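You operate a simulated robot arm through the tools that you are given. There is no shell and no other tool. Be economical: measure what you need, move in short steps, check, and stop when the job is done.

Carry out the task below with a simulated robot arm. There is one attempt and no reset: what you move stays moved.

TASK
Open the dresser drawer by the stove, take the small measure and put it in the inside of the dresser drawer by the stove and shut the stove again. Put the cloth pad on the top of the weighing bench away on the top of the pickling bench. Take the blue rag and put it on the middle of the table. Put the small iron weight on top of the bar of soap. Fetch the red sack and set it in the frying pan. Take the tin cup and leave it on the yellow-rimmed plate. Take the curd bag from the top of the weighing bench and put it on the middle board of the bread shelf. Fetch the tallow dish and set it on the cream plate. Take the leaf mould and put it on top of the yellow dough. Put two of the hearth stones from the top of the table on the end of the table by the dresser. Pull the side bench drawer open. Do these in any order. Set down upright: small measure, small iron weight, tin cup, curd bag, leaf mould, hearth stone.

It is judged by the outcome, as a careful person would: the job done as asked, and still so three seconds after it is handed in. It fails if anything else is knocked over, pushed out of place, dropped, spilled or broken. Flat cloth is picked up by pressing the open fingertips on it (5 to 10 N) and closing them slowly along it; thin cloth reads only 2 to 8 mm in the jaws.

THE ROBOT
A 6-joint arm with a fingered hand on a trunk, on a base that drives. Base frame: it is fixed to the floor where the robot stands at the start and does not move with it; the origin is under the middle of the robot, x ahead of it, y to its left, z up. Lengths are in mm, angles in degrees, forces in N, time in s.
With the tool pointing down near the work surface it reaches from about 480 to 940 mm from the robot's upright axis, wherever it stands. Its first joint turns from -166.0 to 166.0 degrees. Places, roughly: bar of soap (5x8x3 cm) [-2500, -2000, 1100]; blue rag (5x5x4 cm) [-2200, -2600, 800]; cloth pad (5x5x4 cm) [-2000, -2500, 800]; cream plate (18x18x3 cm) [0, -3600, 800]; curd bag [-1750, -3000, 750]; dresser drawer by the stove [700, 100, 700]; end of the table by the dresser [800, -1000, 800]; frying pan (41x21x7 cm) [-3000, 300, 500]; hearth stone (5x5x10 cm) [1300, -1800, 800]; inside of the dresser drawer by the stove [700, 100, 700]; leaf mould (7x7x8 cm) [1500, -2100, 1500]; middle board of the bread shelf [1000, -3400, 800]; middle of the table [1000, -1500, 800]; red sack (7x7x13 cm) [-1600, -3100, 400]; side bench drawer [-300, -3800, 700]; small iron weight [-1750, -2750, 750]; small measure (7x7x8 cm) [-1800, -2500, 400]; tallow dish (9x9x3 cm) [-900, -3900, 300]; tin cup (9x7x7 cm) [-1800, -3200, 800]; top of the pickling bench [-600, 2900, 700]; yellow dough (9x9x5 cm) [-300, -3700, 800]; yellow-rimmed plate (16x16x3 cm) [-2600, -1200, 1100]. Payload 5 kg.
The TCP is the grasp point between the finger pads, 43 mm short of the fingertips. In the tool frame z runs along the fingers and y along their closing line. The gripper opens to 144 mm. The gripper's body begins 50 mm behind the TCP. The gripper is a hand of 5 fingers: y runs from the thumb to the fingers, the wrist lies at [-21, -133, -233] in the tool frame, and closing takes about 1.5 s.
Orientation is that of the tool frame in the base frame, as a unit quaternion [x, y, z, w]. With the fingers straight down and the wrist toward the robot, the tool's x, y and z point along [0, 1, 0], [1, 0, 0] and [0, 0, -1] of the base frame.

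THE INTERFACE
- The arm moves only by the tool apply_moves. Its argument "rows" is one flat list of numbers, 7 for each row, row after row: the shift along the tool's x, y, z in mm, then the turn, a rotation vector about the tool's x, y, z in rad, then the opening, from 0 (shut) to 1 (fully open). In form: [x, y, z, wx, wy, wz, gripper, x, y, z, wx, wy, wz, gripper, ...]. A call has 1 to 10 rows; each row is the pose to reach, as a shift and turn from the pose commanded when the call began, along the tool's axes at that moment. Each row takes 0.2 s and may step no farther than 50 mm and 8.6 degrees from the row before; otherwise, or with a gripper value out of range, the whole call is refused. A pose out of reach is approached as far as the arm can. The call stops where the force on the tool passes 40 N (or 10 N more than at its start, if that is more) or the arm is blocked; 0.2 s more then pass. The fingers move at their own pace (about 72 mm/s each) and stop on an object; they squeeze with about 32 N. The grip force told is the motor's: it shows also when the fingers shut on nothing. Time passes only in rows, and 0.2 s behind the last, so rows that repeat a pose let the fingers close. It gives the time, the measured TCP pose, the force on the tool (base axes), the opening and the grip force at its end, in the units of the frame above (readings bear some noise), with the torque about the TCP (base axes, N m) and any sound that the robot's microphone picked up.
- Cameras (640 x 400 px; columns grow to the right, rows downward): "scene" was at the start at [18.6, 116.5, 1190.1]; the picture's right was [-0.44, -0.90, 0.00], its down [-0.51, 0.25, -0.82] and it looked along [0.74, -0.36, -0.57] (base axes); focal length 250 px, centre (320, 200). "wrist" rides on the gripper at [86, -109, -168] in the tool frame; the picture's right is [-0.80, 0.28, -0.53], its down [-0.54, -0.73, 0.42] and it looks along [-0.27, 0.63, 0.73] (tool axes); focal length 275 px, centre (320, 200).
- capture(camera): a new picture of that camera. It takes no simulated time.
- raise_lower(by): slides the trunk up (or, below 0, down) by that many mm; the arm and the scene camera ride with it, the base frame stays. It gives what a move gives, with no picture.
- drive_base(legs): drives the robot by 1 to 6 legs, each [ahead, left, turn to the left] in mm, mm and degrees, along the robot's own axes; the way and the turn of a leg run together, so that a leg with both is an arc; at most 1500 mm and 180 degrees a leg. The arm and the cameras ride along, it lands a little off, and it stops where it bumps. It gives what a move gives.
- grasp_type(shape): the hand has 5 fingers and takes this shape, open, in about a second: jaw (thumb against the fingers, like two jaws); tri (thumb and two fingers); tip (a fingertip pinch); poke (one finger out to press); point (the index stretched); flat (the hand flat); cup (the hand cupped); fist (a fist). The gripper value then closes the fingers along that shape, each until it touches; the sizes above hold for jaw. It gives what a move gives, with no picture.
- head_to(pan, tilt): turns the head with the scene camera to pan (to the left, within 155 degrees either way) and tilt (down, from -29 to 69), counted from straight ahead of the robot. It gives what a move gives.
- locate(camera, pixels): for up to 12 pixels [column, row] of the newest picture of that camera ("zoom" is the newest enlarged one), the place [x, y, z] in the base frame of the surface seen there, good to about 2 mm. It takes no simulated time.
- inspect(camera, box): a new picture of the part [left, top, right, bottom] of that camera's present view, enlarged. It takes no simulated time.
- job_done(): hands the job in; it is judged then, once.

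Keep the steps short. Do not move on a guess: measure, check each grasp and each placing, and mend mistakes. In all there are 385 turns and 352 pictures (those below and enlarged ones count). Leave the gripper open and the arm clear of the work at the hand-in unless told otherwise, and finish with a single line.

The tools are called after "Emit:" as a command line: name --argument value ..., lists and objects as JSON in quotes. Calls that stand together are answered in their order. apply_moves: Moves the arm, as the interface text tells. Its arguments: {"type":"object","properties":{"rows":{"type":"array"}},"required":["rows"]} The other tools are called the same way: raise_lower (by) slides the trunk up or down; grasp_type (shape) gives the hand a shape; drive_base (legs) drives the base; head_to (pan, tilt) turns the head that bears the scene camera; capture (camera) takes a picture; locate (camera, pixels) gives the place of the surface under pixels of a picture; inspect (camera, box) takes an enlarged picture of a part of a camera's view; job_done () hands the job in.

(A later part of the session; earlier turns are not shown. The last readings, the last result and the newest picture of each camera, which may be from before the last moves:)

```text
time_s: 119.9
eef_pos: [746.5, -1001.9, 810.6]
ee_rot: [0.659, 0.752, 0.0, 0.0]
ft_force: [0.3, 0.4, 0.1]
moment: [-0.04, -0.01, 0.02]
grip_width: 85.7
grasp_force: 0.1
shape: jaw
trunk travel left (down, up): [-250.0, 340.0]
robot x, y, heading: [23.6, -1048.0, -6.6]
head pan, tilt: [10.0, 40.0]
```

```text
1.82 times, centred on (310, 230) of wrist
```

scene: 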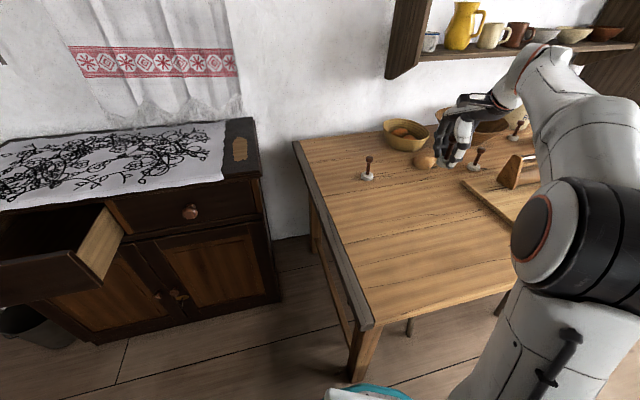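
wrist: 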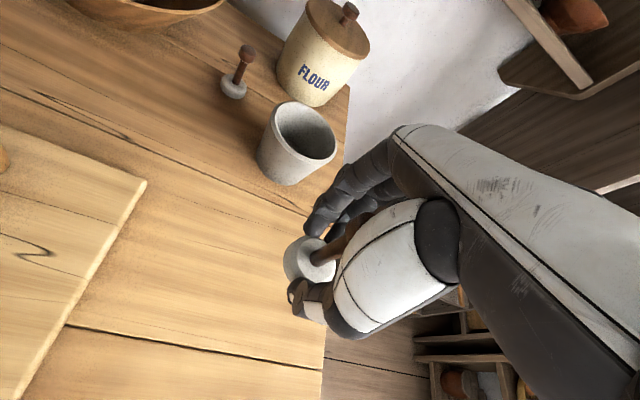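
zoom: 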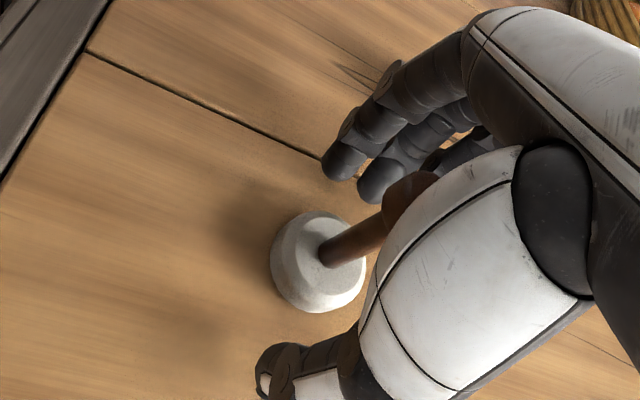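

Stone stands free. Lift straight up and check both.

Emit:
apply_moves --rows '[0, 0, -40, 0, 0, 0, 0.6, 0, 0, -80, 0, 0, 0, 0.6, 0, 0, -120, 0, 0, 0, 0.6, 0, -30, -160, 0, 0, 0, 0.6, 0, -70, -170, 0, 0, 0, 0.6]'

Emit:
capture --camera "scene"

```text
time_s: 121.1
eef_pos: [678.5, -1009.5, 981.3]
ee_rot: [0.658, 0.753, 0.0, 0.0]
ft_force: [0.5, -0.4, 0.1]
moment: [-0.01, 0.02, 0.0]
grip_width: 85.9
grasp_force: 0.1
shape: jaw
trunk travel left (down, up): [-250.0, 340.0]
robot x, y, heading: [21.3, -1050.2, -7.1]
head pan, tilt: [10.0, 40.0]
```

```text
283 pictures are left
```

scene: 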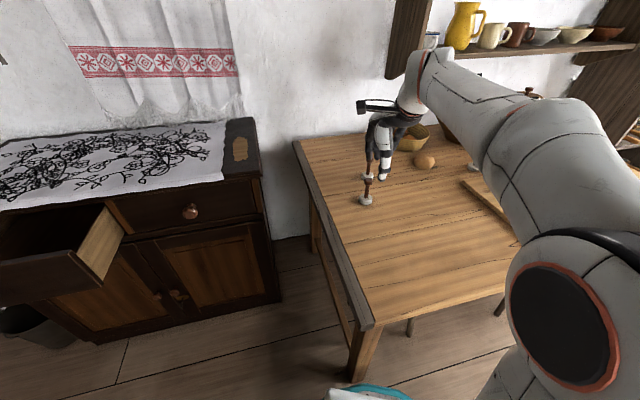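

Both stones stand at the dresser end. Next the leaf mould on the upper wall shelf; I'll drive around to the right end of the table and look.

Emit:
drive_base --legs '[[0, 0, -83], [1350, 50, 0], [0, 450, 0]]'

Emit:
head_to --pan 110 --tilt 5

Emit:
capture --camera "scene"

Emit:
head_to --pan 60 --tilt 20

Emit:
capture --camera "scene"

```text
time_s: 133.8
eef_pos: [674.2, -3047.3, 979.4]
ee_rot: [0.991, 0.137, 0.0, -0.001]
ft_force: [-0.7, -0.7, 0.3]
moment: [-0.01, -0.01, -0.01]
grip_width: 86.4
grasp_force: 0.1
shape: jaw
trunk travel left (down, up): [-250.0, 340.0]
robot x, y, heading: [538.1, -2401.7, -88.6]
head pan, tilt: [10.0, 40.0]
```

```text
time_s: 135.5
eef_pos: [674.4, -3048.4, 980.5]
ee_rot: [0.991, 0.137, 0.0, -0.001]
ft_force: [-0.2, 0.7, -0.5]
moment: [0.03, 0.01, 0.01]
grip_width: 86.0
grasp_force: 0.0
shape: jaw
trunk travel left (down, up): [-250.0, 340.0]
robot x, y, heading: [541.1, -2407.0, -88.6]
head pan, tilt: [110.0, 5.0]
```

```text
282 pictures are left
```

scene: 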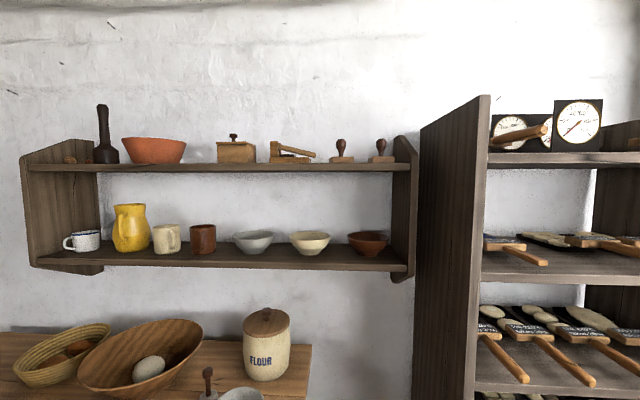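

```text
time_s: 136.7
eef_pos: [673.5, -3048.5, 982.1]
ee_rot: [0.991, 0.137, 0.0, 0.0]
ft_force: [0.4, -0.5, -0.1]
moment: [0.0, -0.01, -0.01]
grip_width: 86.3
grasp_force: 0.1
shape: jaw
trunk travel left (down, up): [-250.0, 340.0]
robot x, y, heading: [544.3, -2407.0, -88.5]
head pan, tilt: [60.0, 20.0]
```

```text
281 pictures are left
```

scene: 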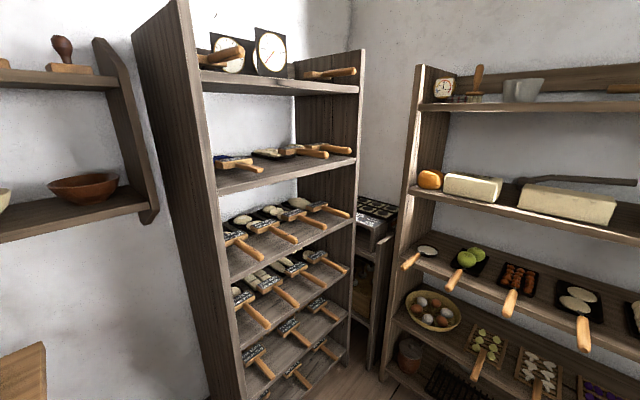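

Raise the trunk for a level view of the upper shelf and zoom on the two stamp-like moulds.

Emit:
raise_lower --by 330

Emit:
head_to --pan 110 --tilt 10

Emit:
inspect --camera "scene" --box '[220, 160, 460, 310]'

```text
time_s: 139.9
eef_pos: [674.0, -3049.4, 1311.9]
ee_rot: [0.991, 0.137, -0.001, 0.0]
ft_force: [-0.3, 0.4, 0.4]
moment: [-0.01, 0.0, 0.01]
grip_width: 86.2
grasp_force: 0.0
shape: jaw
trunk travel left (down, up): [-580.0, 10.0]
robot x, y, heading: [539.1, -2407.5, -88.6]
head pan, tilt: [60.0, 20.0]
```

```text
time_s: 141.1
eef_pos: [674.3, -3048.2, 1311.1]
ee_rot: [0.991, 0.137, 0.0, 0.0]
ft_force: [0.5, 0.5, -0.1]
moment: [-0.01, 0.01, -0.01]
grip_width: 86.5
grasp_force: 0.0
shape: jaw
trunk travel left (down, up): [-580.0, 10.0]
robot x, y, heading: [543.3, -2405.1, -88.4]
head pan, tilt: [110.0, 10.0]
```

```text
2.67 times, centred on (340, 235) of scene
```

zoom: 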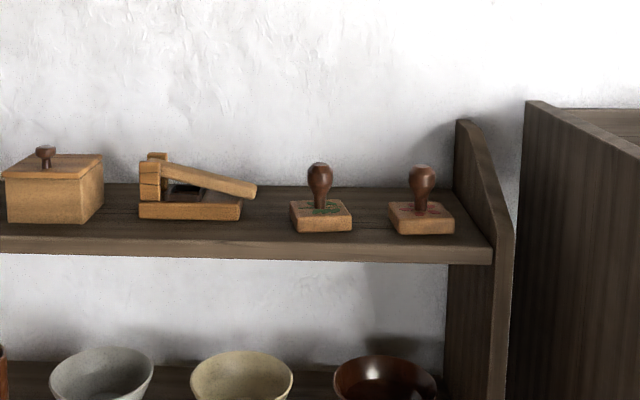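

Zoom harder to read the marks on their bases.

Emit:
inspect --camera "scene" --box '[320, 215, 400, 255]'

Emit:
locate --camera "zoom" --pixels '[[160, 50], [160, 110], [155, 180], [155, 220], [430, 50], [420, 190], [420, 220], [240, 200], [330, 240]]'

```text
8.00 times, centred on (360, 235) of scene
```

zoom: 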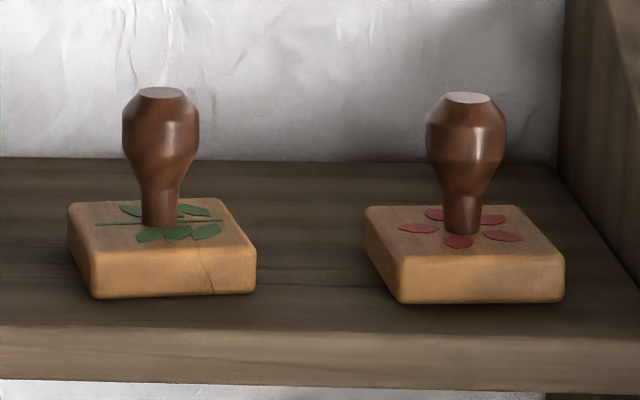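

```text
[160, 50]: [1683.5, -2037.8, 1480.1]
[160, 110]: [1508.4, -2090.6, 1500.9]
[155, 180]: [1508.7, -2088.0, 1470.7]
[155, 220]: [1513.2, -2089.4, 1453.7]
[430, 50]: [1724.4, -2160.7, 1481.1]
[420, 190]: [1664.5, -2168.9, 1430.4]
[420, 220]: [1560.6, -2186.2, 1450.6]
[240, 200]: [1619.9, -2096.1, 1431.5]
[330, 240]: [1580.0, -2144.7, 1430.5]
```

The left one with green leaves is the leaf mould, at about (1522,-2090), bulb top z≈1510. Look down to find how close the base can stand.

Emit:
head_to --pan 90 --tilt 42

Emit:
capture --camera "scene"

Emit:
locate --camera "scene" --pixels '[[100, 330], [200, 330], [300, 330], [400, 330], [300, 260], [350, 230], [420, 230], [480, 200], [250, 200], [180, 180], [300, 180], [520, 260]]'

```text
time_s: 142.1
eef_pos: [674.3, -3048.8, 1311.3]
ee_rot: [0.99, 0.138, 0.001, 0.0]
ft_force: [-0.3, -0.4, 0.6]
moment: [0.01, 0.04, 0.02]
grip_width: 86.0
grasp_force: 0.0
shape: jaw
trunk travel left (down, up): [-580.0, 10.0]
robot x, y, heading: [544.2, -2405.1, -88.7]
head pan, tilt: [90.0, 42.0]
```

```text
278 pictures are left
```

scene: 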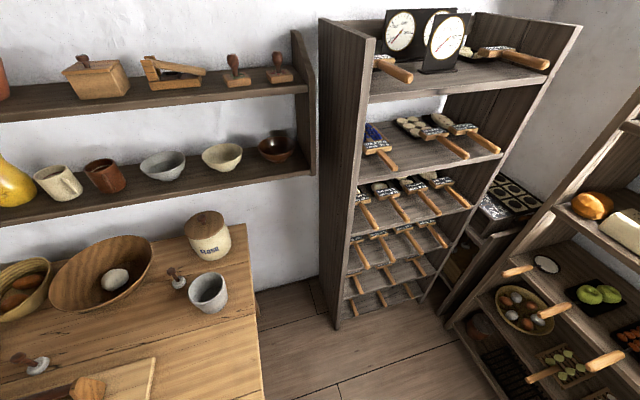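

```text
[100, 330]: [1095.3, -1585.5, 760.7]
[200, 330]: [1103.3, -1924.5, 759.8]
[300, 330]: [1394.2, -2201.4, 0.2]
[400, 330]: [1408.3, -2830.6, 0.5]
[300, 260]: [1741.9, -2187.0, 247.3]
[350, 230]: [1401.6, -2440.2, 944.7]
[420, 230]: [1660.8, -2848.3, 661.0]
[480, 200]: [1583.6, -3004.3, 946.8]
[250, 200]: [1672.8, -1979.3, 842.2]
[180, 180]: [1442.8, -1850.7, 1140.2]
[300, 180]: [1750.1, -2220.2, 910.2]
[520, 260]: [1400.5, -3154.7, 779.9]
```

The base can stand around (1030,-2500). First turn here (free space) to heading ~40°, then raise the hand before moving in.

Emit:
drive_base --legs '[[0, 0, 128.5]]'

Emit:
apply_moves --rows '[0, -20, -35, -0.07, 0, 0, 0.6, 0, -40, -70, -0.14, 0, 0, 0.6, 0, -60, -105, -0.21, 0, 0, 0.6, 0, -80, -140, -0.28, 0, 0, 0.6, 0, -90, -175, -0.35, 0, 0, 0.6, 0, -90, -210, -0.42, 0, 0, 0.6, 0, -90, -245, -0.49, 0, 0, 0.6]'

Emit:
head_to --pan 0 --tilt 15

Emit:
capture --camera "scene"

```text
time_s: 148.0
eef_pos: [930.0, -1874.9, 1311.6]
ee_rot: [0.277, 0.961, 0.0, 0.0]
ft_force: [-0.8, 0.5, -0.2]
moment: [-0.03, 0.0, -0.01]
grip_width: 85.9
grasp_force: 0.0
shape: jaw
trunk travel left (down, up): [-580.0, 10.0]
robot x, y, heading: [541.4, -2400.0, 43.3]
head pan, tilt: [90.0, 42.0]
```

```text
time_s: 149.6
eef_pos: [880.0, -1952.4, 1557.6]
ee_rot: [0.27, 0.932, 0.233, 0.068]
ft_force: [-0.4, -0.7, -0.5]
moment: [0.0, 0.01, 0.0]
grip_width: 86.0
grasp_force: 0.1
shape: jaw
trunk travel left (down, up): [-580.0, 10.0]
robot x, y, heading: [540.6, -2405.1, 43.5]
head pan, tilt: [90.0, 42.0]
```

```text
time_s: 151.2
eef_pos: [880.0, -1952.0, 1557.2]
ee_rot: [0.269, 0.932, 0.233, 0.067]
ft_force: [0.1, 0.2, -0.5]
moment: [-0.01, -0.01, 0.02]
grip_width: 86.5
grasp_force: 0.1
shape: jaw
trunk travel left (down, up): [-580.0, 10.0]
robot x, y, heading: [539.3, -2404.7, 43.5]
head pan, tilt: [0.0, 15.0]
```

```text
277 pictures are left
```

scene: 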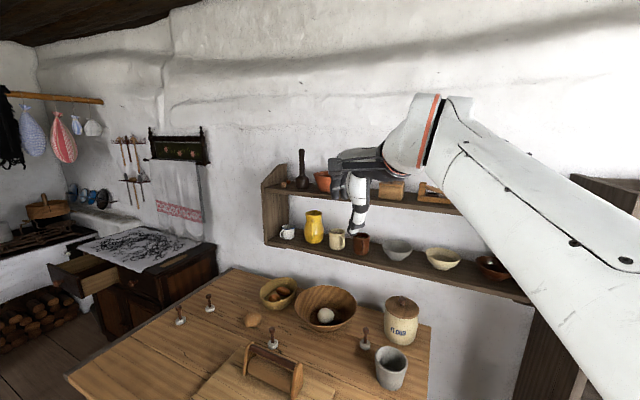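

Hand is up at z 1557, clear. Drive in to about (950,-2500) and turn to heading ~30°.

Emit:
drive_base --legs '[[232, -351, 0], [0, 0, -13]]'

Emit:
head_to --pan 0 --tilt 20

Emit:
capture --camera "scene"

Emit:
capture --camera "wrist"

```text
time_s: 152.5
eef_pos: [919.6, -1964.8, 1557.5]
ee_rot: [0.249, 0.938, 0.234, 0.063]
ft_force: [-1.0, 0.3, -0.1]
moment: [-0.04, -0.02, -0.01]
grip_width: 86.2
grasp_force: 0.1
shape: jaw
trunk travel left (down, up): [-580.0, 10.0]
robot x, y, heading: [600.9, -2433.6, 45.8]
head pan, tilt: [0.0, 15.0]
stopped in leg 1: the robot was blocked; the commanded pose is now the measured one
```

```text
time_s: 153.1
eef_pos: [920.1, -1966.1, 1559.2]
ee_rot: [0.249, 0.937, 0.236, 0.063]
ft_force: [0.2, -0.5, 0.2]
moment: [-0.06, 0.0, 0.01]
grip_width: 86.2
grasp_force: 0.0
shape: jaw
trunk travel left (down, up): [-580.0, 10.0]
robot x, y, heading: [602.6, -2431.8, 45.9]
head pan, tilt: [0.0, 20.0]
```

```text
276 pictures are left
```

scene: 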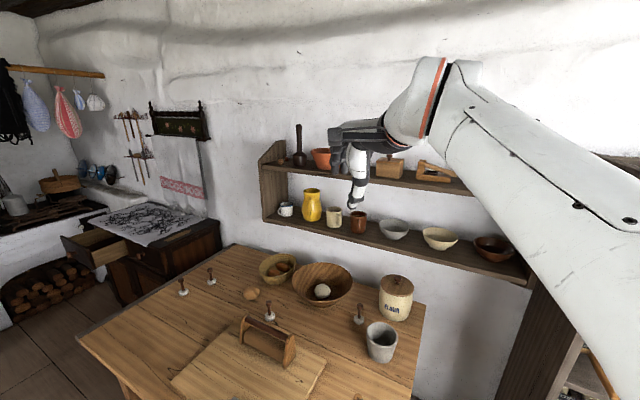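

```text
275 pictures are left
```

wrist: 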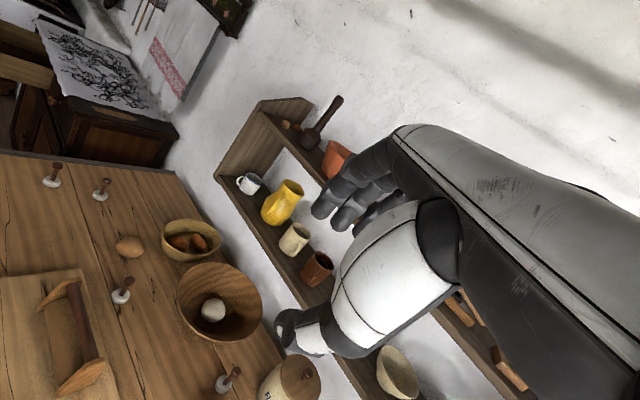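

Base was blocked, likely by the table/mincer corner. Look down there.

Emit:
head_to --pan 10 --tilt 65

Emit:
capture --camera "scene"

Emit:
head_to --pan -60 --tilt 60

Emit:
capture --camera "scene"

```text
time_s: 154.2
eef_pos: [920.6, -1966.2, 1557.6]
ee_rot: [0.25, 0.937, 0.236, 0.063]
ft_force: [0.4, -0.1, -0.4]
moment: [-0.01, 0.02, 0.0]
grip_width: 86.3
grasp_force: 0.0
shape: jaw
trunk travel left (down, up): [-580.0, 10.0]
robot x, y, heading: [600.7, -2434.8, 45.9]
head pan, tilt: [10.0, 65.0]
```

```text
274 pictures are left
```

scene: 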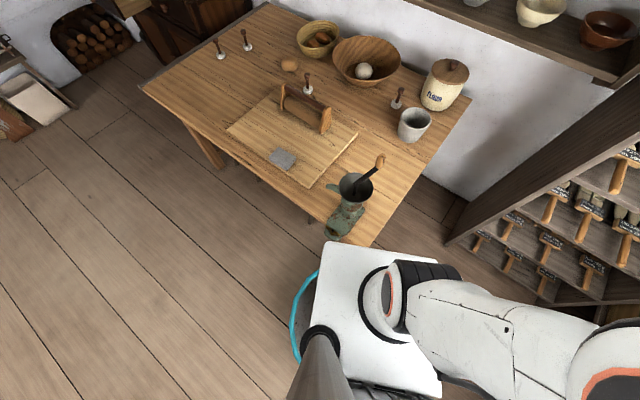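

```text
time_s: 155.7
eef_pos: [920.0, -1966.9, 1558.0]
ee_rot: [0.25, 0.937, 0.236, 0.063]
ft_force: [0.9, -1.0, 0.0]
moment: [0.01, -0.02, 0.0]
grip_width: 86.1
grasp_force: 0.1
shape: jaw
trunk travel left (down, up): [-580.0, 10.0]
robot x, y, heading: [602.6, -2433.1, 45.9]
head pan, tilt: [-60.0, 60.0]
```

```text
273 pictures are left
```

scene: 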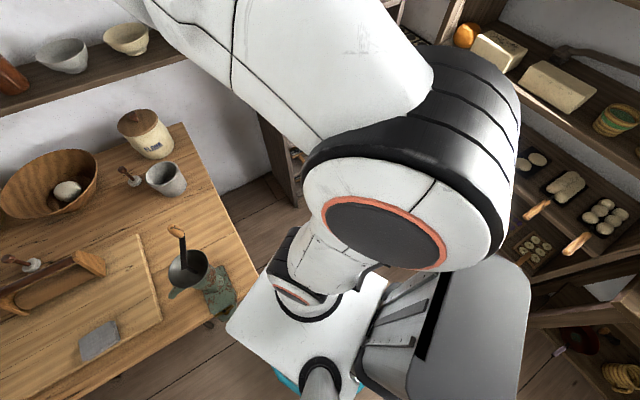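

Measure the platform's outline and the table corner.

Emit:
locate --camera "scene" --pixels '[[230, 327], [282, 250], [386, 280], [340, 385], [252, 290], [215, 322], [185, 125], [240, 230], [290, 385]]'

```text
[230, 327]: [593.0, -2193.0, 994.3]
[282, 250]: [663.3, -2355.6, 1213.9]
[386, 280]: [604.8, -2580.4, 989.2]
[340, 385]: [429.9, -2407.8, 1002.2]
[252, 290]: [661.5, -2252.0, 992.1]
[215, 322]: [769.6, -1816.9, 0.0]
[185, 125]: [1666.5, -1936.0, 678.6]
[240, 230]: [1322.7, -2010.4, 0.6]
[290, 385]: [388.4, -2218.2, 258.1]
```

The base ring (~300 mm) was against the table corner (≈(790,-2180)). Go around it with clearance.

Emit:
drive_base --legs '[[-58, -165, 0], [270, -209, 0], [0, 0, -10]]'

Emit:
head_to --pan 5 --tilt 20

Emit:
capture --camera "scene"

Emit:
capture --camera "wrist"

```text
time_s: 159.7
eef_pos: [1420.4, -2142.0, 1557.4]
ee_rot: [0.33, 0.912, 0.23, 0.083]
ft_force: [-0.1, 0.9, 0.1]
moment: [-0.02, 0.01, 0.04]
grip_width: 86.0
grasp_force: 0.1
shape: jaw
trunk travel left (down, up): [-580.0, 10.0]
robot x, y, heading: [1021.7, -2547.1, 35.6]
head pan, tilt: [-60.0, 60.0]
```

```text
time_s: 161.1
eef_pos: [1419.8, -2141.8, 1558.5]
ee_rot: [0.331, 0.911, 0.229, 0.084]
ft_force: [-0.3, -0.9, -0.3]
moment: [-0.01, 0.0, -0.03]
grip_width: 86.1
grasp_force: 0.0
shape: jaw
trunk travel left (down, up): [-580.0, 10.0]
robot x, y, heading: [1023.3, -2546.3, 35.6]
head pan, tilt: [5.0, 20.0]
```

```text
272 pictures are left
```

scene: 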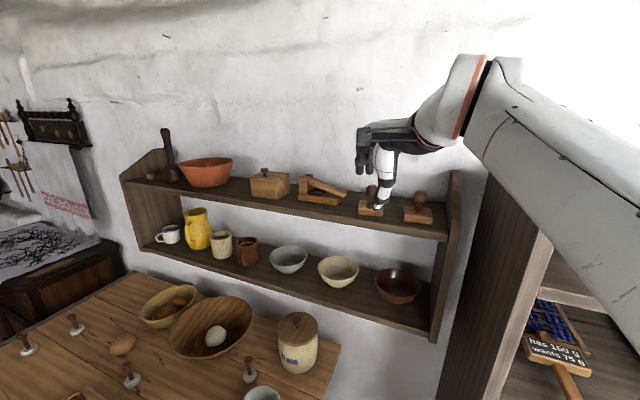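

```text
271 pictures are left
```

wrist: 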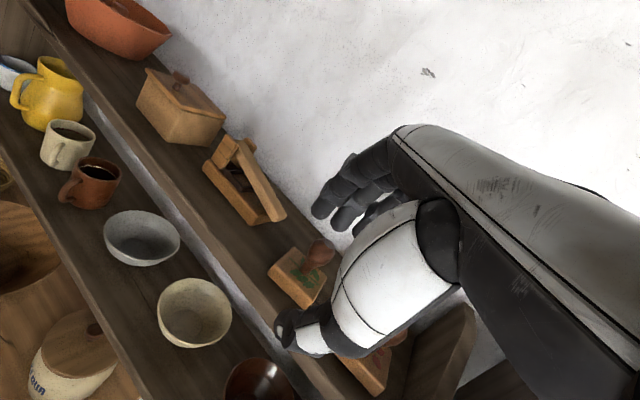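

Leaf mould (green leaves) is right ahead of the hand. Measure it with the wrist camera.

Emit:
inspect --camera "wrist" --box '[240, 200, 400, 340]'

Emit:
locate --camera "wrist" --pixels '[[318, 247], [310, 258], [322, 255], [280, 272], [300, 295], [290, 255], [295, 275]]'

```text
2.86 times, centred on (320, 270) of wrist
```

zoom: 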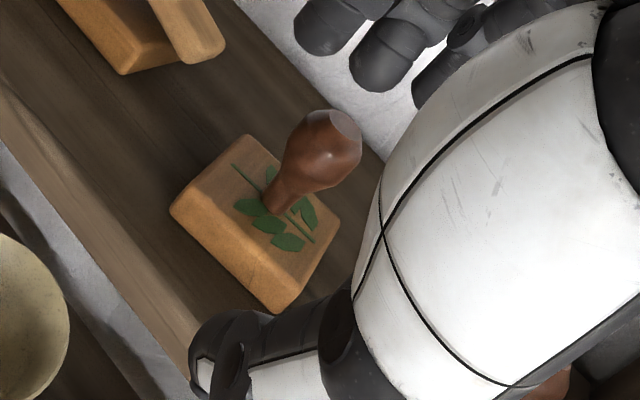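

```text
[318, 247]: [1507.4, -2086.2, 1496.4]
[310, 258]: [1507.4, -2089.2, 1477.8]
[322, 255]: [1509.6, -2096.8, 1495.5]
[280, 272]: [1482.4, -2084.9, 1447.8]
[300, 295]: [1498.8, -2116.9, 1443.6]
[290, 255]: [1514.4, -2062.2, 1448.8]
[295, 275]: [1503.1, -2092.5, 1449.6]
```

Emit:
locate --camera "wrist" --pixels '[[283, 214], [265, 222], [250, 215], [340, 215], [372, 375], [365, 390]]'

Emit:
apply_moves --rows '[-15, 20, 0, 0, 0, 0, 0.55, -30, 40, 10, 0, 0, 0, 0.5, -44, 58, 30, 0, 0, 0, 0.5, -44, 58, 30, 0, 0, 0, 0.5]'

Emit:
capture --camera "wrist"

```text
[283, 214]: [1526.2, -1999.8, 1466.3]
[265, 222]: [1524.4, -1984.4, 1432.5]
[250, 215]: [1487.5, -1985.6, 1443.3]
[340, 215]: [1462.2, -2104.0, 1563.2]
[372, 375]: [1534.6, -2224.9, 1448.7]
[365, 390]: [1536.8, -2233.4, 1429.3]
```

```text
time_s: 162.1
eef_pos: [1494.6, -2119.8, 1559.3]
ee_rot: [0.331, 0.912, 0.228, 0.084]
ft_force: [0.0, -0.1, 0.6]
moment: [0.0, -0.03, -0.02]
grip_width: 72.3
grasp_force: 0.0
shape: jaw
trunk travel left (down, up): [-580.0, 10.0]
robot x, y, heading: [1019.1, -2546.8, 35.8]
head pan, tilt: [5.0, 20.0]
```

```text
269 pictures are left
```

wrist: 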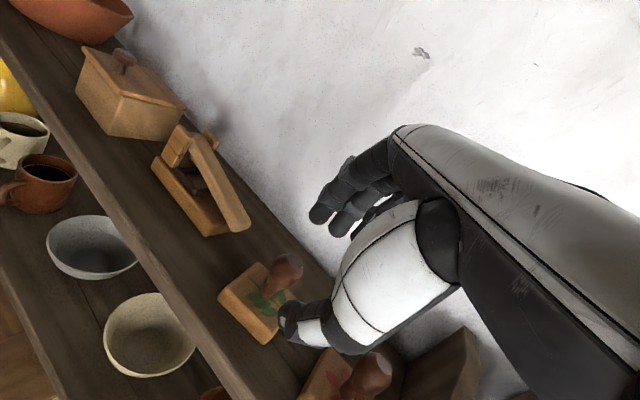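

Bulb is exactly on the approach line (285,270). Advance 65 mm and close.

Emit:
apply_moves --rows '[0, 0, 20, 0, 0, 0, 0.5, 0, 0, 40, 0, 0, 0, 0.5, 0, 0, 55, 0, 0, 0, 0.5, 0, 0, 65, 0, 0, 0, 0.5, 0, 0, 65, 0, 0, 0, 0.25, 0, 0, 65, 0, 0, 0, 0, 0, 0, 65, 0, 0, 0, 0, 0, 0, 65, 0, 0, 0, 0, 0, 0, 65, 0, 0, 0, 0]'

Emit:
capture --camera "wrist"

```text
time_s: 164.1
eef_pos: [1513.0, -2094.9, 1502.9]
ee_rot: [0.331, 0.912, 0.229, 0.084]
ft_force: [-4.1, 1.5, 12.3]
moment: [-0.07, 0.26, -0.07]
grip_width: 42.5
grasp_force: 31.9
shape: jaw
trunk travel left (down, up): [-580.0, 10.0]
robot x, y, heading: [1025.5, -2547.8, 35.8]
head pan, tilt: [5.0, 20.0]
```

```text
268 pictures are left
```

wrist: 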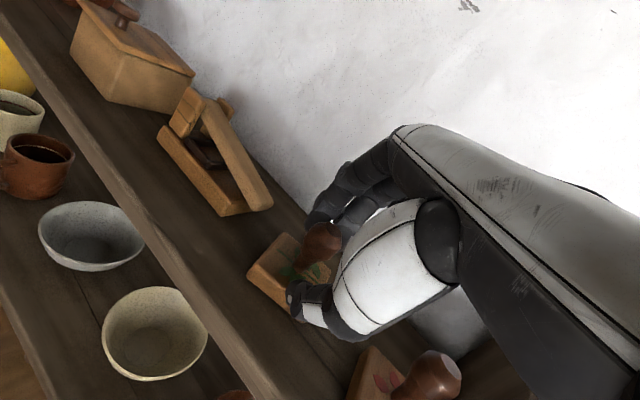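

Gripped at 42 mm. Lift slowly straight up and check.

Emit:
apply_moves --rows '[0, 5, -9, 0, 0, 0, 0, 0, 14, -26, 0, 0, 0, 0, 0, 28, -52, 0, 0, 0, 0, 0, 28, -52, 0, 0, 0, 0]'

Emit:
capture --camera "wrist"

Emit:
inspect --camera "scene" --box '[300, 100, 500, 260]'

```text
time_s: 165.1
eef_pos: [1514.6, -2093.5, 1560.5]
ee_rot: [0.331, 0.912, 0.228, 0.083]
ft_force: [0.2, 0.4, -1.4]
moment: [-0.01, 0.0, 0.0]
grip_width: 38.2
grasp_force: 32.7
shape: jaw
trunk travel left (down, up): [-580.0, 10.0]
robot x, y, heading: [1023.6, -2551.0, 35.7]
head pan, tilt: [5.0, 20.0]
```

```text
267 pictures are left
```

wrist: 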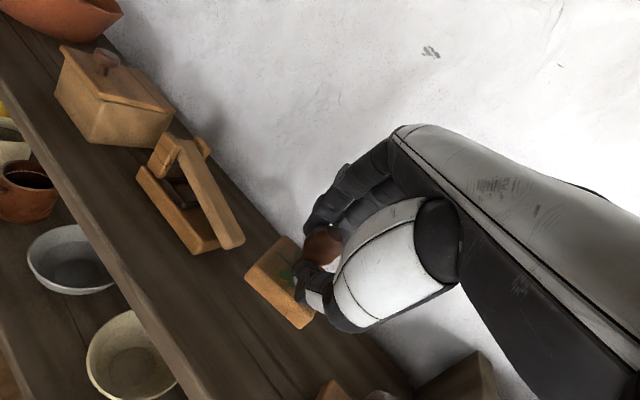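

```text
2.50 times, centred on (400, 180) of scene
```

zoom: 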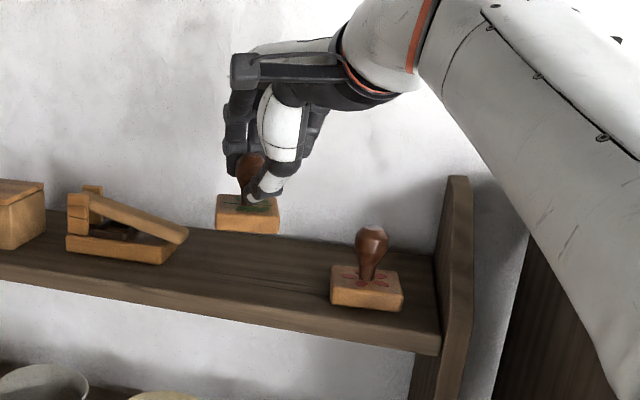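

Mould held. Back out along a safe line, then turn toward the side bench.

Emit:
drive_base --legs '[[-720, 579, 0], [0, 0, -125.7]]'

Emit:
raise_lower --by -330

Emit:
head_to --pan 5 --tilt 25

Emit:
capture --camera "scene"

```text
time_s: 175.2
eef_pos: [182.4, -3172.1, 1561.7]
ee_rot: [0.962, 0.124, 0.031, 0.242]
ft_force: [0.3, 0.1, -1.2]
moment: [0.04, 0.02, 0.0]
grip_width: 38.1
grasp_force: 31.4
shape: jaw
trunk travel left (down, up): [-580.0, 10.0]
robot x, y, heading: [100.7, -2510.3, -89.5]
head pan, tilt: [5.0, 20.0]
```

```text
time_s: 178.4
eef_pos: [183.8, -3172.0, 1232.8]
ee_rot: [0.962, 0.123, 0.031, 0.241]
ft_force: [-0.2, -0.4, -1.6]
moment: [0.04, 0.0, 0.0]
grip_width: 37.8
grasp_force: 31.7
shape: jaw
trunk travel left (down, up): [-250.0, 340.0]
robot x, y, heading: [97.3, -2508.6, -89.8]
head pan, tilt: [5.0, 20.0]
```

```text
time_s: 179.1
eef_pos: [182.2, -3171.6, 1231.7]
ee_rot: [0.962, 0.123, 0.031, 0.242]
ft_force: [-0.1, 1.1, -1.5]
moment: [0.02, -0.01, 0.0]
grip_width: 38.0
grasp_force: 32.1
shape: jaw
trunk travel left (down, up): [-250.0, 340.0]
robot x, y, heading: [106.6, -2511.3, -89.9]
head pan, tilt: [5.0, 25.0]
```

```text
265 pictures are left
```

scene: 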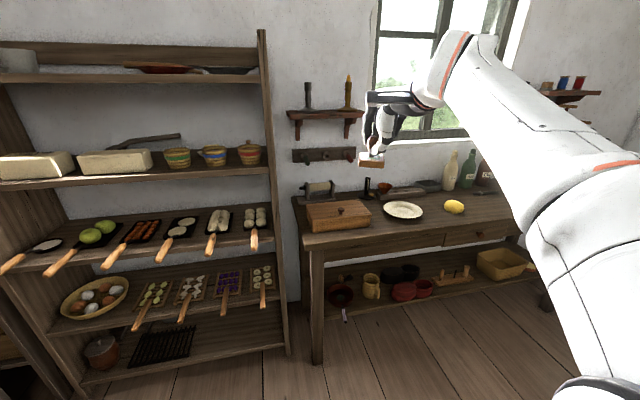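

I see the side bench: cream plate (403,210), yellow dough (453,207), drawer knob (480,236). Measure.

Emit:
locate --camera "scene" --pixels '[[453, 200], [453, 205], [453, 212], [444, 207], [463, 207], [403, 210], [403, 205], [403, 215], [479, 235], [450, 240], [500, 232], [330, 240]]'

Emit:
inspect --camera "scene" --box '[360, 150, 540, 270]'

```text
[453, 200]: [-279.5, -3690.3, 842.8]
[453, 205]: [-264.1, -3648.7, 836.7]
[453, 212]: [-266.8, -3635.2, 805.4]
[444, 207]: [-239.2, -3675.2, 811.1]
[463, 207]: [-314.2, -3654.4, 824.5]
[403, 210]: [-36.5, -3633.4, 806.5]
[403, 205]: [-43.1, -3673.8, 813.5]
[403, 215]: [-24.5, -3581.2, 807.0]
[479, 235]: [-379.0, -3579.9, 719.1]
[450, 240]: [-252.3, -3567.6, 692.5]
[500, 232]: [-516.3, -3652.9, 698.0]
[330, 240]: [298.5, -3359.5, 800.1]
```

```text
3.33 times, centred on (450, 210) of scene
```

zoom: 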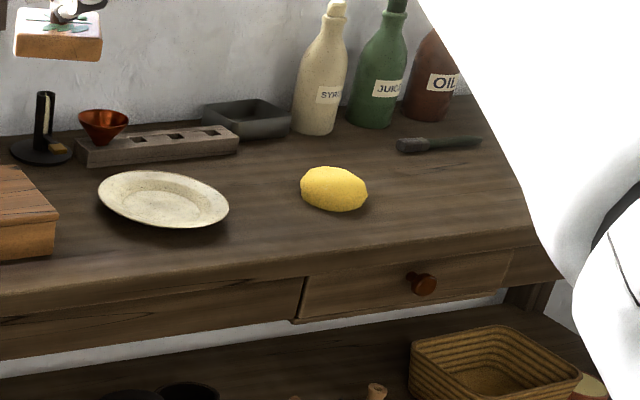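

Dough centre ≈(-277,-3680), top z≈845; bench faces along heading ≈ -72°. Drive nearer.

Emit:
drive_base --legs '[[400, -483, 0]]'

Emit:
head_to --pan 0 --tilt 40

Emit:
capture --camera "scene"

Emit:
capture --camera "wrist"

```text
time_s: 182.6
eef_pos: [-303.6, -3581.1, 1230.9]
ee_rot: [0.963, 0.117, 0.029, 0.241]
ft_force: [0.6, 0.2, -0.4]
moment: [0.04, 0.04, -0.01]
grip_width: 37.8
grasp_force: 32.1
shape: jaw
trunk travel left (down, up): [-250.0, 340.0]
robot x, y, heading: [-374.4, -2913.7, -90.6]
head pan, tilt: [5.0, 25.0]
```

```text
time_s: 183.4
eef_pos: [-305.0, -3581.6, 1230.0]
ee_rot: [0.963, 0.117, 0.03, 0.241]
ft_force: [-0.2, -0.4, -0.8]
moment: [0.02, 0.0, 0.01]
grip_width: 37.6
grasp_force: 31.1
shape: jaw
trunk travel left (down, up): [-250.0, 340.0]
robot x, y, heading: [-371.5, -2915.9, -90.4]
head pan, tilt: [0.0, 40.0]
```

```text
263 pictures are left
```

scene: 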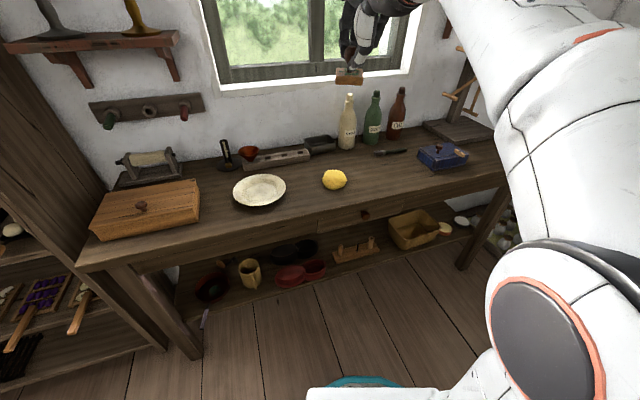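

```text
262 pictures are left
```

wrist: 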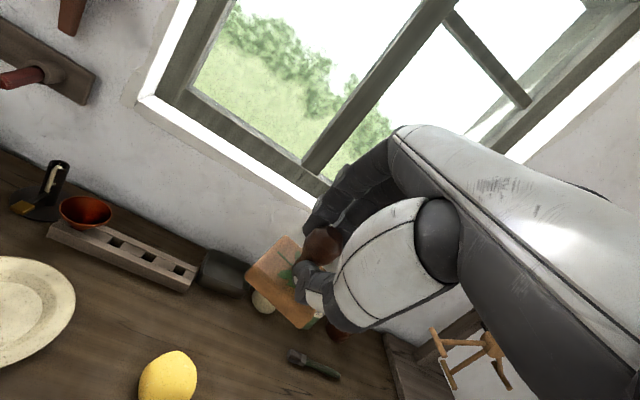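

Measure dough better from here.

Emit:
inspect --camera "scene" --box '[294, 150, 374, 200]'

Emit:
locate --camera "zoom" --pixels '[[322, 170], [322, 200], [322, 240], [322, 280], [230, 240], [415, 240], [322, 305], [270, 200], [370, 200], [420, 60]]'

```text
8.00 times, centred on (334, 175) of scene
```

zoom: 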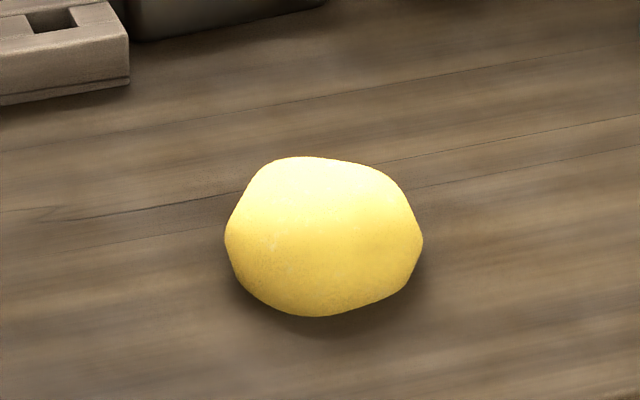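

```text
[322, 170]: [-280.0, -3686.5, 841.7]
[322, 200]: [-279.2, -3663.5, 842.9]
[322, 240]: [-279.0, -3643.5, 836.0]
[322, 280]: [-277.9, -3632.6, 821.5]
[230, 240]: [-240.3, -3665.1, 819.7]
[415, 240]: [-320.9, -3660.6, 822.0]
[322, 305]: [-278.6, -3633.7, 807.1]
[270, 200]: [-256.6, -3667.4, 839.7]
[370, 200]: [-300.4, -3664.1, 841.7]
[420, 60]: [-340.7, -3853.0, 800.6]
```

Dough centre (-280,-3674), flat top z≈843. Lower the trunk and move above it.

Emit:
raise_lower --by -200

Emit:
apply_moves --rows '[0.5, 26, 14, 0, 0, 0, 0, 1, 53, 28, 0, 0, 0, 0, 1.4, 79.5, 42.4, 0, 0, 0, 0, 1.4, 79.5, 42.4, 0, 0, 0, 0]'

Emit:
capture --camera "scene"

Emit:
capture --camera "wrist"

```text
time_s: 185.5
eef_pos: [-303.5, -3580.8, 1032.2]
ee_rot: [0.963, 0.117, 0.03, 0.242]
ft_force: [0.3, 0.1, -1.5]
moment: [0.05, 0.03, 0.01]
grip_width: 37.8
grasp_force: 32.5
shape: jaw
trunk travel left (down, up): [-50.0, 540.0]
robot x, y, heading: [-376.4, -2916.9, -90.6]
head pan, tilt: [0.0, 40.0]
```

```text
time_s: 186.5
eef_pos: [-281.0, -3668.7, 1031.7]
ee_rot: [0.963, 0.116, 0.03, 0.242]
ft_force: [1.4, -1.3, -1.4]
moment: [0.04, 0.0, 0.02]
grip_width: 37.6
grasp_force: 32.4
shape: jaw
trunk travel left (down, up): [-50.0, 540.0]
robot x, y, heading: [-378.2, -2915.4, -90.5]
head pan, tilt: [0.0, 40.0]
```

```text
260 pictures are left
```

scene: 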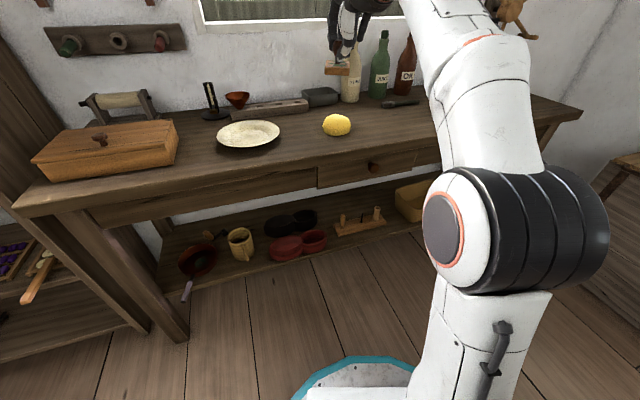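

```text
259 pictures are left
```

wrist: 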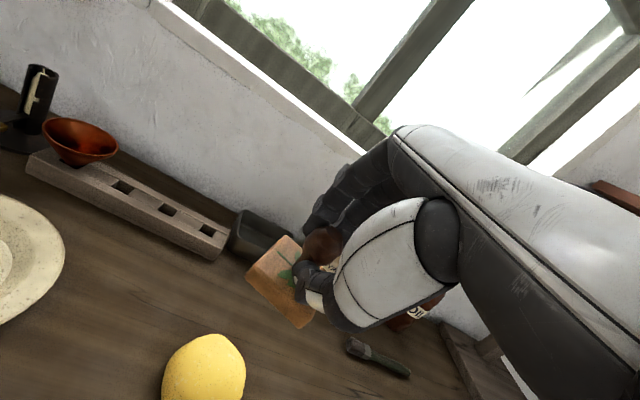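

Check the mould's level by locating its base corners.

Emit:
locate --camera "wrist" --pixels '[[255, 272], [298, 313], [286, 243], [275, 275], [252, 280], [300, 325], [200, 340], [230, 350], [185, 380]]'

Emit:
inspect --camera "scene" --box '[300, 20, 380, 90]'

```text
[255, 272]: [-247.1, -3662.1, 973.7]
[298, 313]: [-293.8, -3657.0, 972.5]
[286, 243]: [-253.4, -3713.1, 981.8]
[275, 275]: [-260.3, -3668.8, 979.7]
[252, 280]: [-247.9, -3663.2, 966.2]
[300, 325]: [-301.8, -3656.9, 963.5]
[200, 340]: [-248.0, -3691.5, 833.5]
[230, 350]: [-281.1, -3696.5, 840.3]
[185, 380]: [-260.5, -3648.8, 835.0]
```

```text
5.71 times, centred on (340, 55) of scene
```

zoom: 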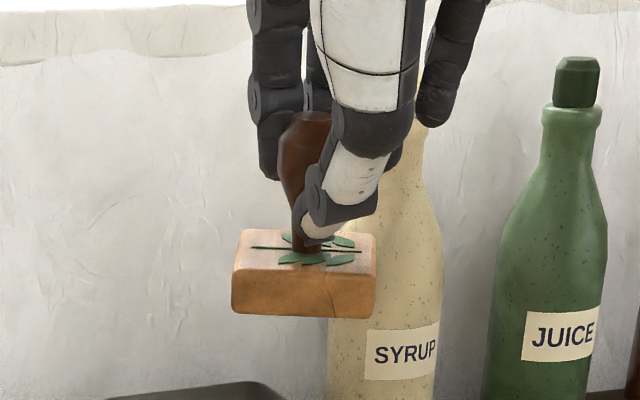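

Mould is ~4° nose-down and centred ~15 mm ahead of the TCP. Correct both while lowering to just above the dough.

Emit:
apply_moves --rows '[2, -7, -4, 0.06, 0, 0, 0, 2, -20, 21, 0.06, 0, 0, 0, 2, -35, 48, 0.06, 0, 0, 0, 2, -48, 74, 0.06, 0, 0, 0, 2, -57, 90, 0.06, 0, 0, 0, 2, -57, 90, 0.06, 0, 0, 0]'

Emit:
inspect --camera "scene" --box '[300, 60, 400, 150]'

Emit:
inspect --camera "wrist" --box '[180, 180, 400, 360]'

```text
time_s: 187.9
eef_pos: [-281.5, -3659.6, 923.4]
ee_rot: [0.97, 0.117, 0.025, 0.213]
ft_force: [0.0, -0.3, -1.5]
moment: [0.0, 0.01, 0.0]
grip_width: 37.6
grasp_force: 31.1
shape: jaw
trunk travel left (down, up): [-50.0, 540.0]
robot x, y, heading: [-378.3, -2918.9, -90.6]
head pan, tilt: [0.0, 40.0]
```

```text
4.44 times, centred on (350, 105) of scene
```

zoom: 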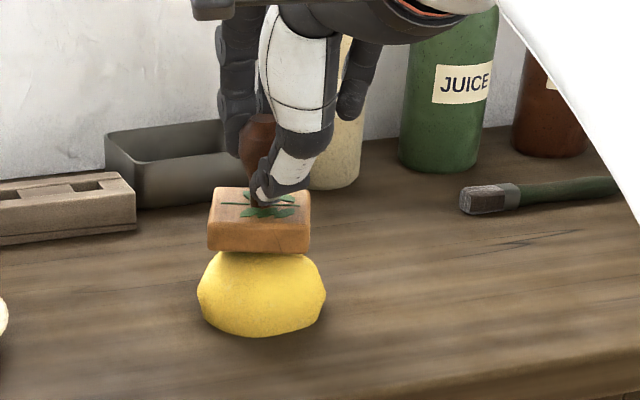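

```text
2.22 times, centred on (290, 270) of wrist
```

zoom: 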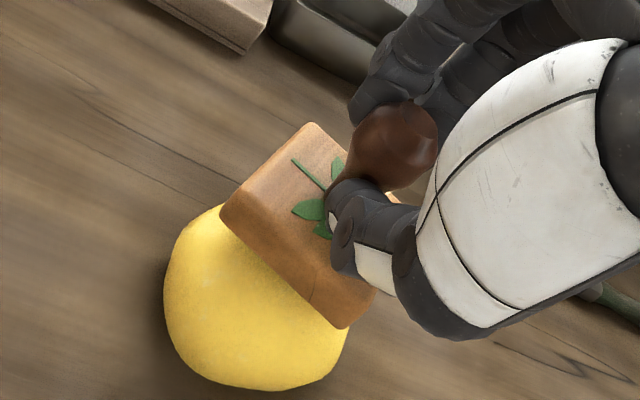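

Emit:
locate --camera "zoom" --pixels '[[226, 212], [340, 300], [310, 130], [270, 205], [345, 322], [230, 230], [190, 250], [260, 385], [340, 350]]'

```text
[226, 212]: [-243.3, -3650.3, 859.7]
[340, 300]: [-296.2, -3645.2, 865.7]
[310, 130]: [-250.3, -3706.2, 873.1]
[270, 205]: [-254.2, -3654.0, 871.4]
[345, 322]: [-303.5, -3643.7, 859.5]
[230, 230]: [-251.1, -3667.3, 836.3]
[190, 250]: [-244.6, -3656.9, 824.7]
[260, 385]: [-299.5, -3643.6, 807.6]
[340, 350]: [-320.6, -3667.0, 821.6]
```

Level and centred over the dough with ~7 mm to go. Lower gently until contact.

Emit:
apply_moves --rows '[0, -1, 3, 0, 0, 0, 0, 0, -2, 5, 0, 0, 0, 0, 0, -3, 7, 0, 0, 0, 0, 0, -3, 7, 0, 0, 0, 0]'

```text
time_s: 188.9
eef_pos: [-281.0, -3660.6, 917.3]
ee_rot: [0.97, 0.118, 0.026, 0.212]
ft_force: [-0.4, -0.9, 0.0]
moment: [0.05, 0.0, -0.01]
grip_width: 37.8
grasp_force: 31.8
shape: jaw
trunk travel left (down, up): [-50.0, 540.0]
robot x, y, heading: [-379.5, -2918.3, -90.3]
head pan, tilt: [0.0, 40.0]
```

Force went from −1.5 to 0: touching. One or two mm more, then open slowly.

Emit:
apply_moves --rows '[0, -0.5, 1.5, 0, 0, 0, 0, 0, -0.5, 1.5, 0, 0, 0, 0, 0, -0.5, 1.5, 0, 0, 0, 0.22, 0, -0.5, 1.5, 0, 0, 0, 0.35, 0, -0.5, 1.5, 0, 0, 0, 0.5, 0, -0.5, 1.5, 0, 0, 0, 0.55, 0, -0.5, 1.5, 0, 0, 0, 0.55]'

Emit:
inspect --camera "scene" --box '[300, 60, 400, 150]'

Emit:
inspect --camera "wrist" --box '[180, 180, 400, 360]'

```text
time_s: 190.5
eef_pos: [-281.0, -3660.8, 915.8]
ee_rot: [0.97, 0.117, 0.025, 0.212]
ft_force: [0.1, 0.4, -0.2]
moment: [-0.01, -0.05, 0.01]
grip_width: 78.7
grasp_force: 0.0
shape: jaw
trunk travel left (down, up): [-50.0, 540.0]
robot x, y, heading: [-373.9, -2918.3, -90.8]
head pan, tilt: [0.0, 40.0]
```

```text
4.44 times, centred on (350, 105) of scene
```

zoom: 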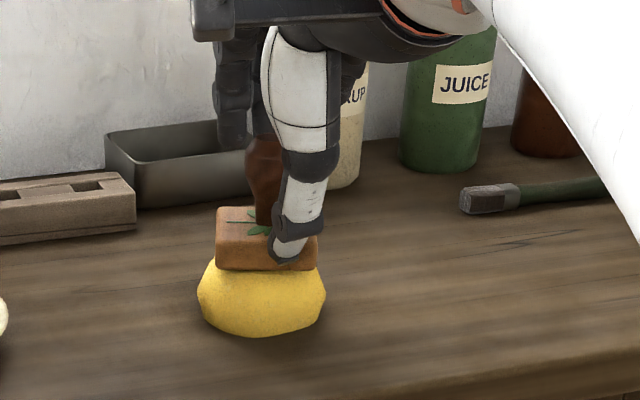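

```text
2.22 times, centred on (290, 270) of wrist
```

zoom: 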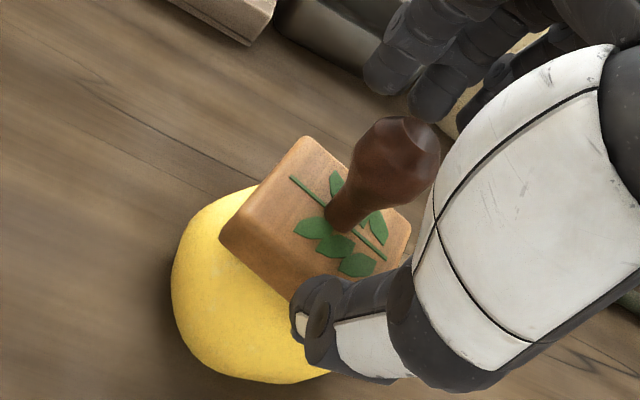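

The mould rests on the dough by itself. Retreat along the tool axis and check.

Emit:
apply_moves --rows '[0, 0, -15, 0, 0, 0, 0.6, 0, 0, -35, 0, 0, 0, 0.6, 0, 0, -65, 0, 0, 0, 0.6, 0, 0, -110, 0, 0, 0, 0.6, 0, 0, -150, 0, 0, 0, 0.6]'

Emit:
capture --camera "scene"

Emit:
inspect --camera "scene" --box '[290, 80, 390, 150]'

```text
time_s: 191.7
eef_pos: [-298.0, -3601.3, 1051.2]
ee_rot: [0.97, 0.118, 0.026, 0.212]
ft_force: [0.3, -1.1, -1.1]
moment: [0.05, -0.02, 0.0]
grip_width: 86.1
grasp_force: 0.1
shape: jaw
trunk travel left (down, up): [-50.0, 540.0]
robot x, y, heading: [-376.5, -2916.7, -90.6]
head pan, tilt: [0.0, 40.0]
```

```text
253 pictures are left
```

scene: 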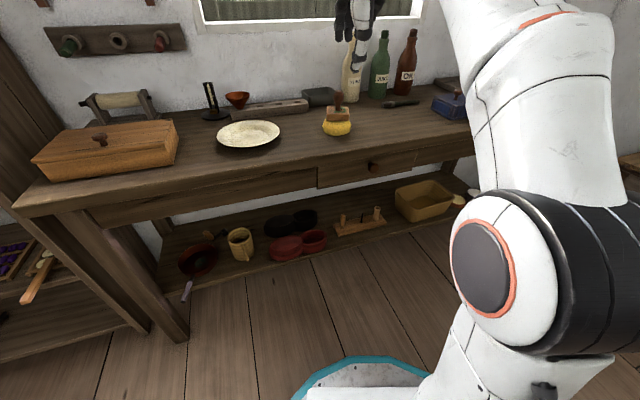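

```text
5.71 times, centred on (340, 115) of scene
```

zoom: 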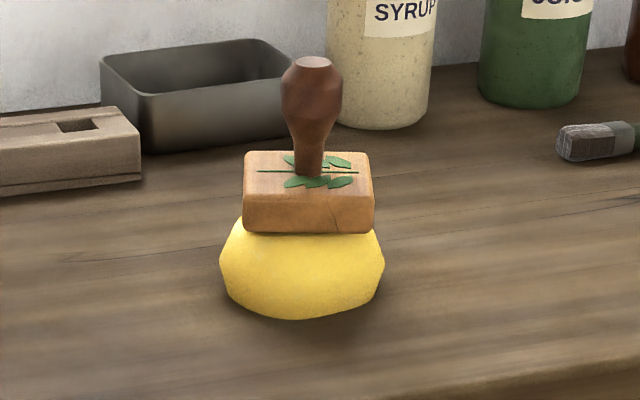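

Leaf mould sits well on the dough. Now the side bench drawer: measure its knob and face.

Emit:
head_to --pan -5 --tilt 50

Emit:
capture --camera "scene"

Emit:
inspect --camera "scene" --box '[260, 80, 440, 200]'

```text
time_s: 192.4
eef_pos: [-296.7, -3601.8, 1050.7]
ee_rot: [0.97, 0.117, 0.026, 0.212]
ft_force: [-0.1, -0.9, 0.0]
moment: [0.01, 0.0, 0.01]
grip_width: 86.0
grasp_force: 0.0
shape: jaw
trunk travel left (down, up): [-50.0, 540.0]
robot x, y, heading: [-376.7, -2914.7, -90.7]
head pan, tilt: [-5.0, 50.0]
```

```text
251 pictures are left
```

scene: 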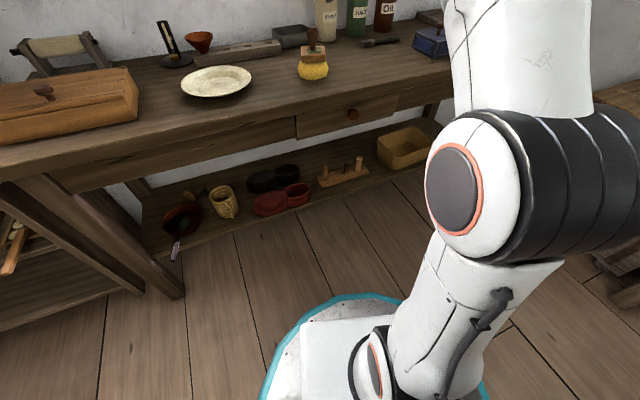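

```text
3.33 times, centred on (350, 140) of scene
```

zoom: 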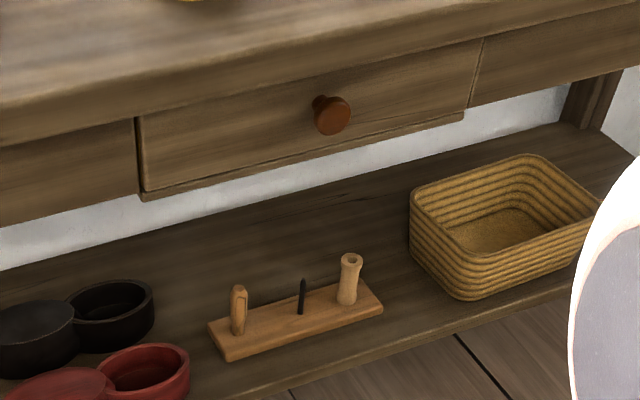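

Emit:
locate --camera "zoom" --pixels '[[334, 115], [334, 100], [334, 130], [318, 116], [348, 114], [180, 160], [430, 95], [180, 120], [430, 60], [300, 70], [300, 50], [450, 40]]'

```text
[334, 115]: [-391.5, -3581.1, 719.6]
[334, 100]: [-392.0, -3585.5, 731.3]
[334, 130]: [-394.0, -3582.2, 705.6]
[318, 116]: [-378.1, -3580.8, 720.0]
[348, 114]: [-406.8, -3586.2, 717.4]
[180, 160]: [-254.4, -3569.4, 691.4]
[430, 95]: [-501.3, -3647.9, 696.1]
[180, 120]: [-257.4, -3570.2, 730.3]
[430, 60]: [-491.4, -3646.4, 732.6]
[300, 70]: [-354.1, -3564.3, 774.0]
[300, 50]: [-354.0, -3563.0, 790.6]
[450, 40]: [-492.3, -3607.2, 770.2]
```

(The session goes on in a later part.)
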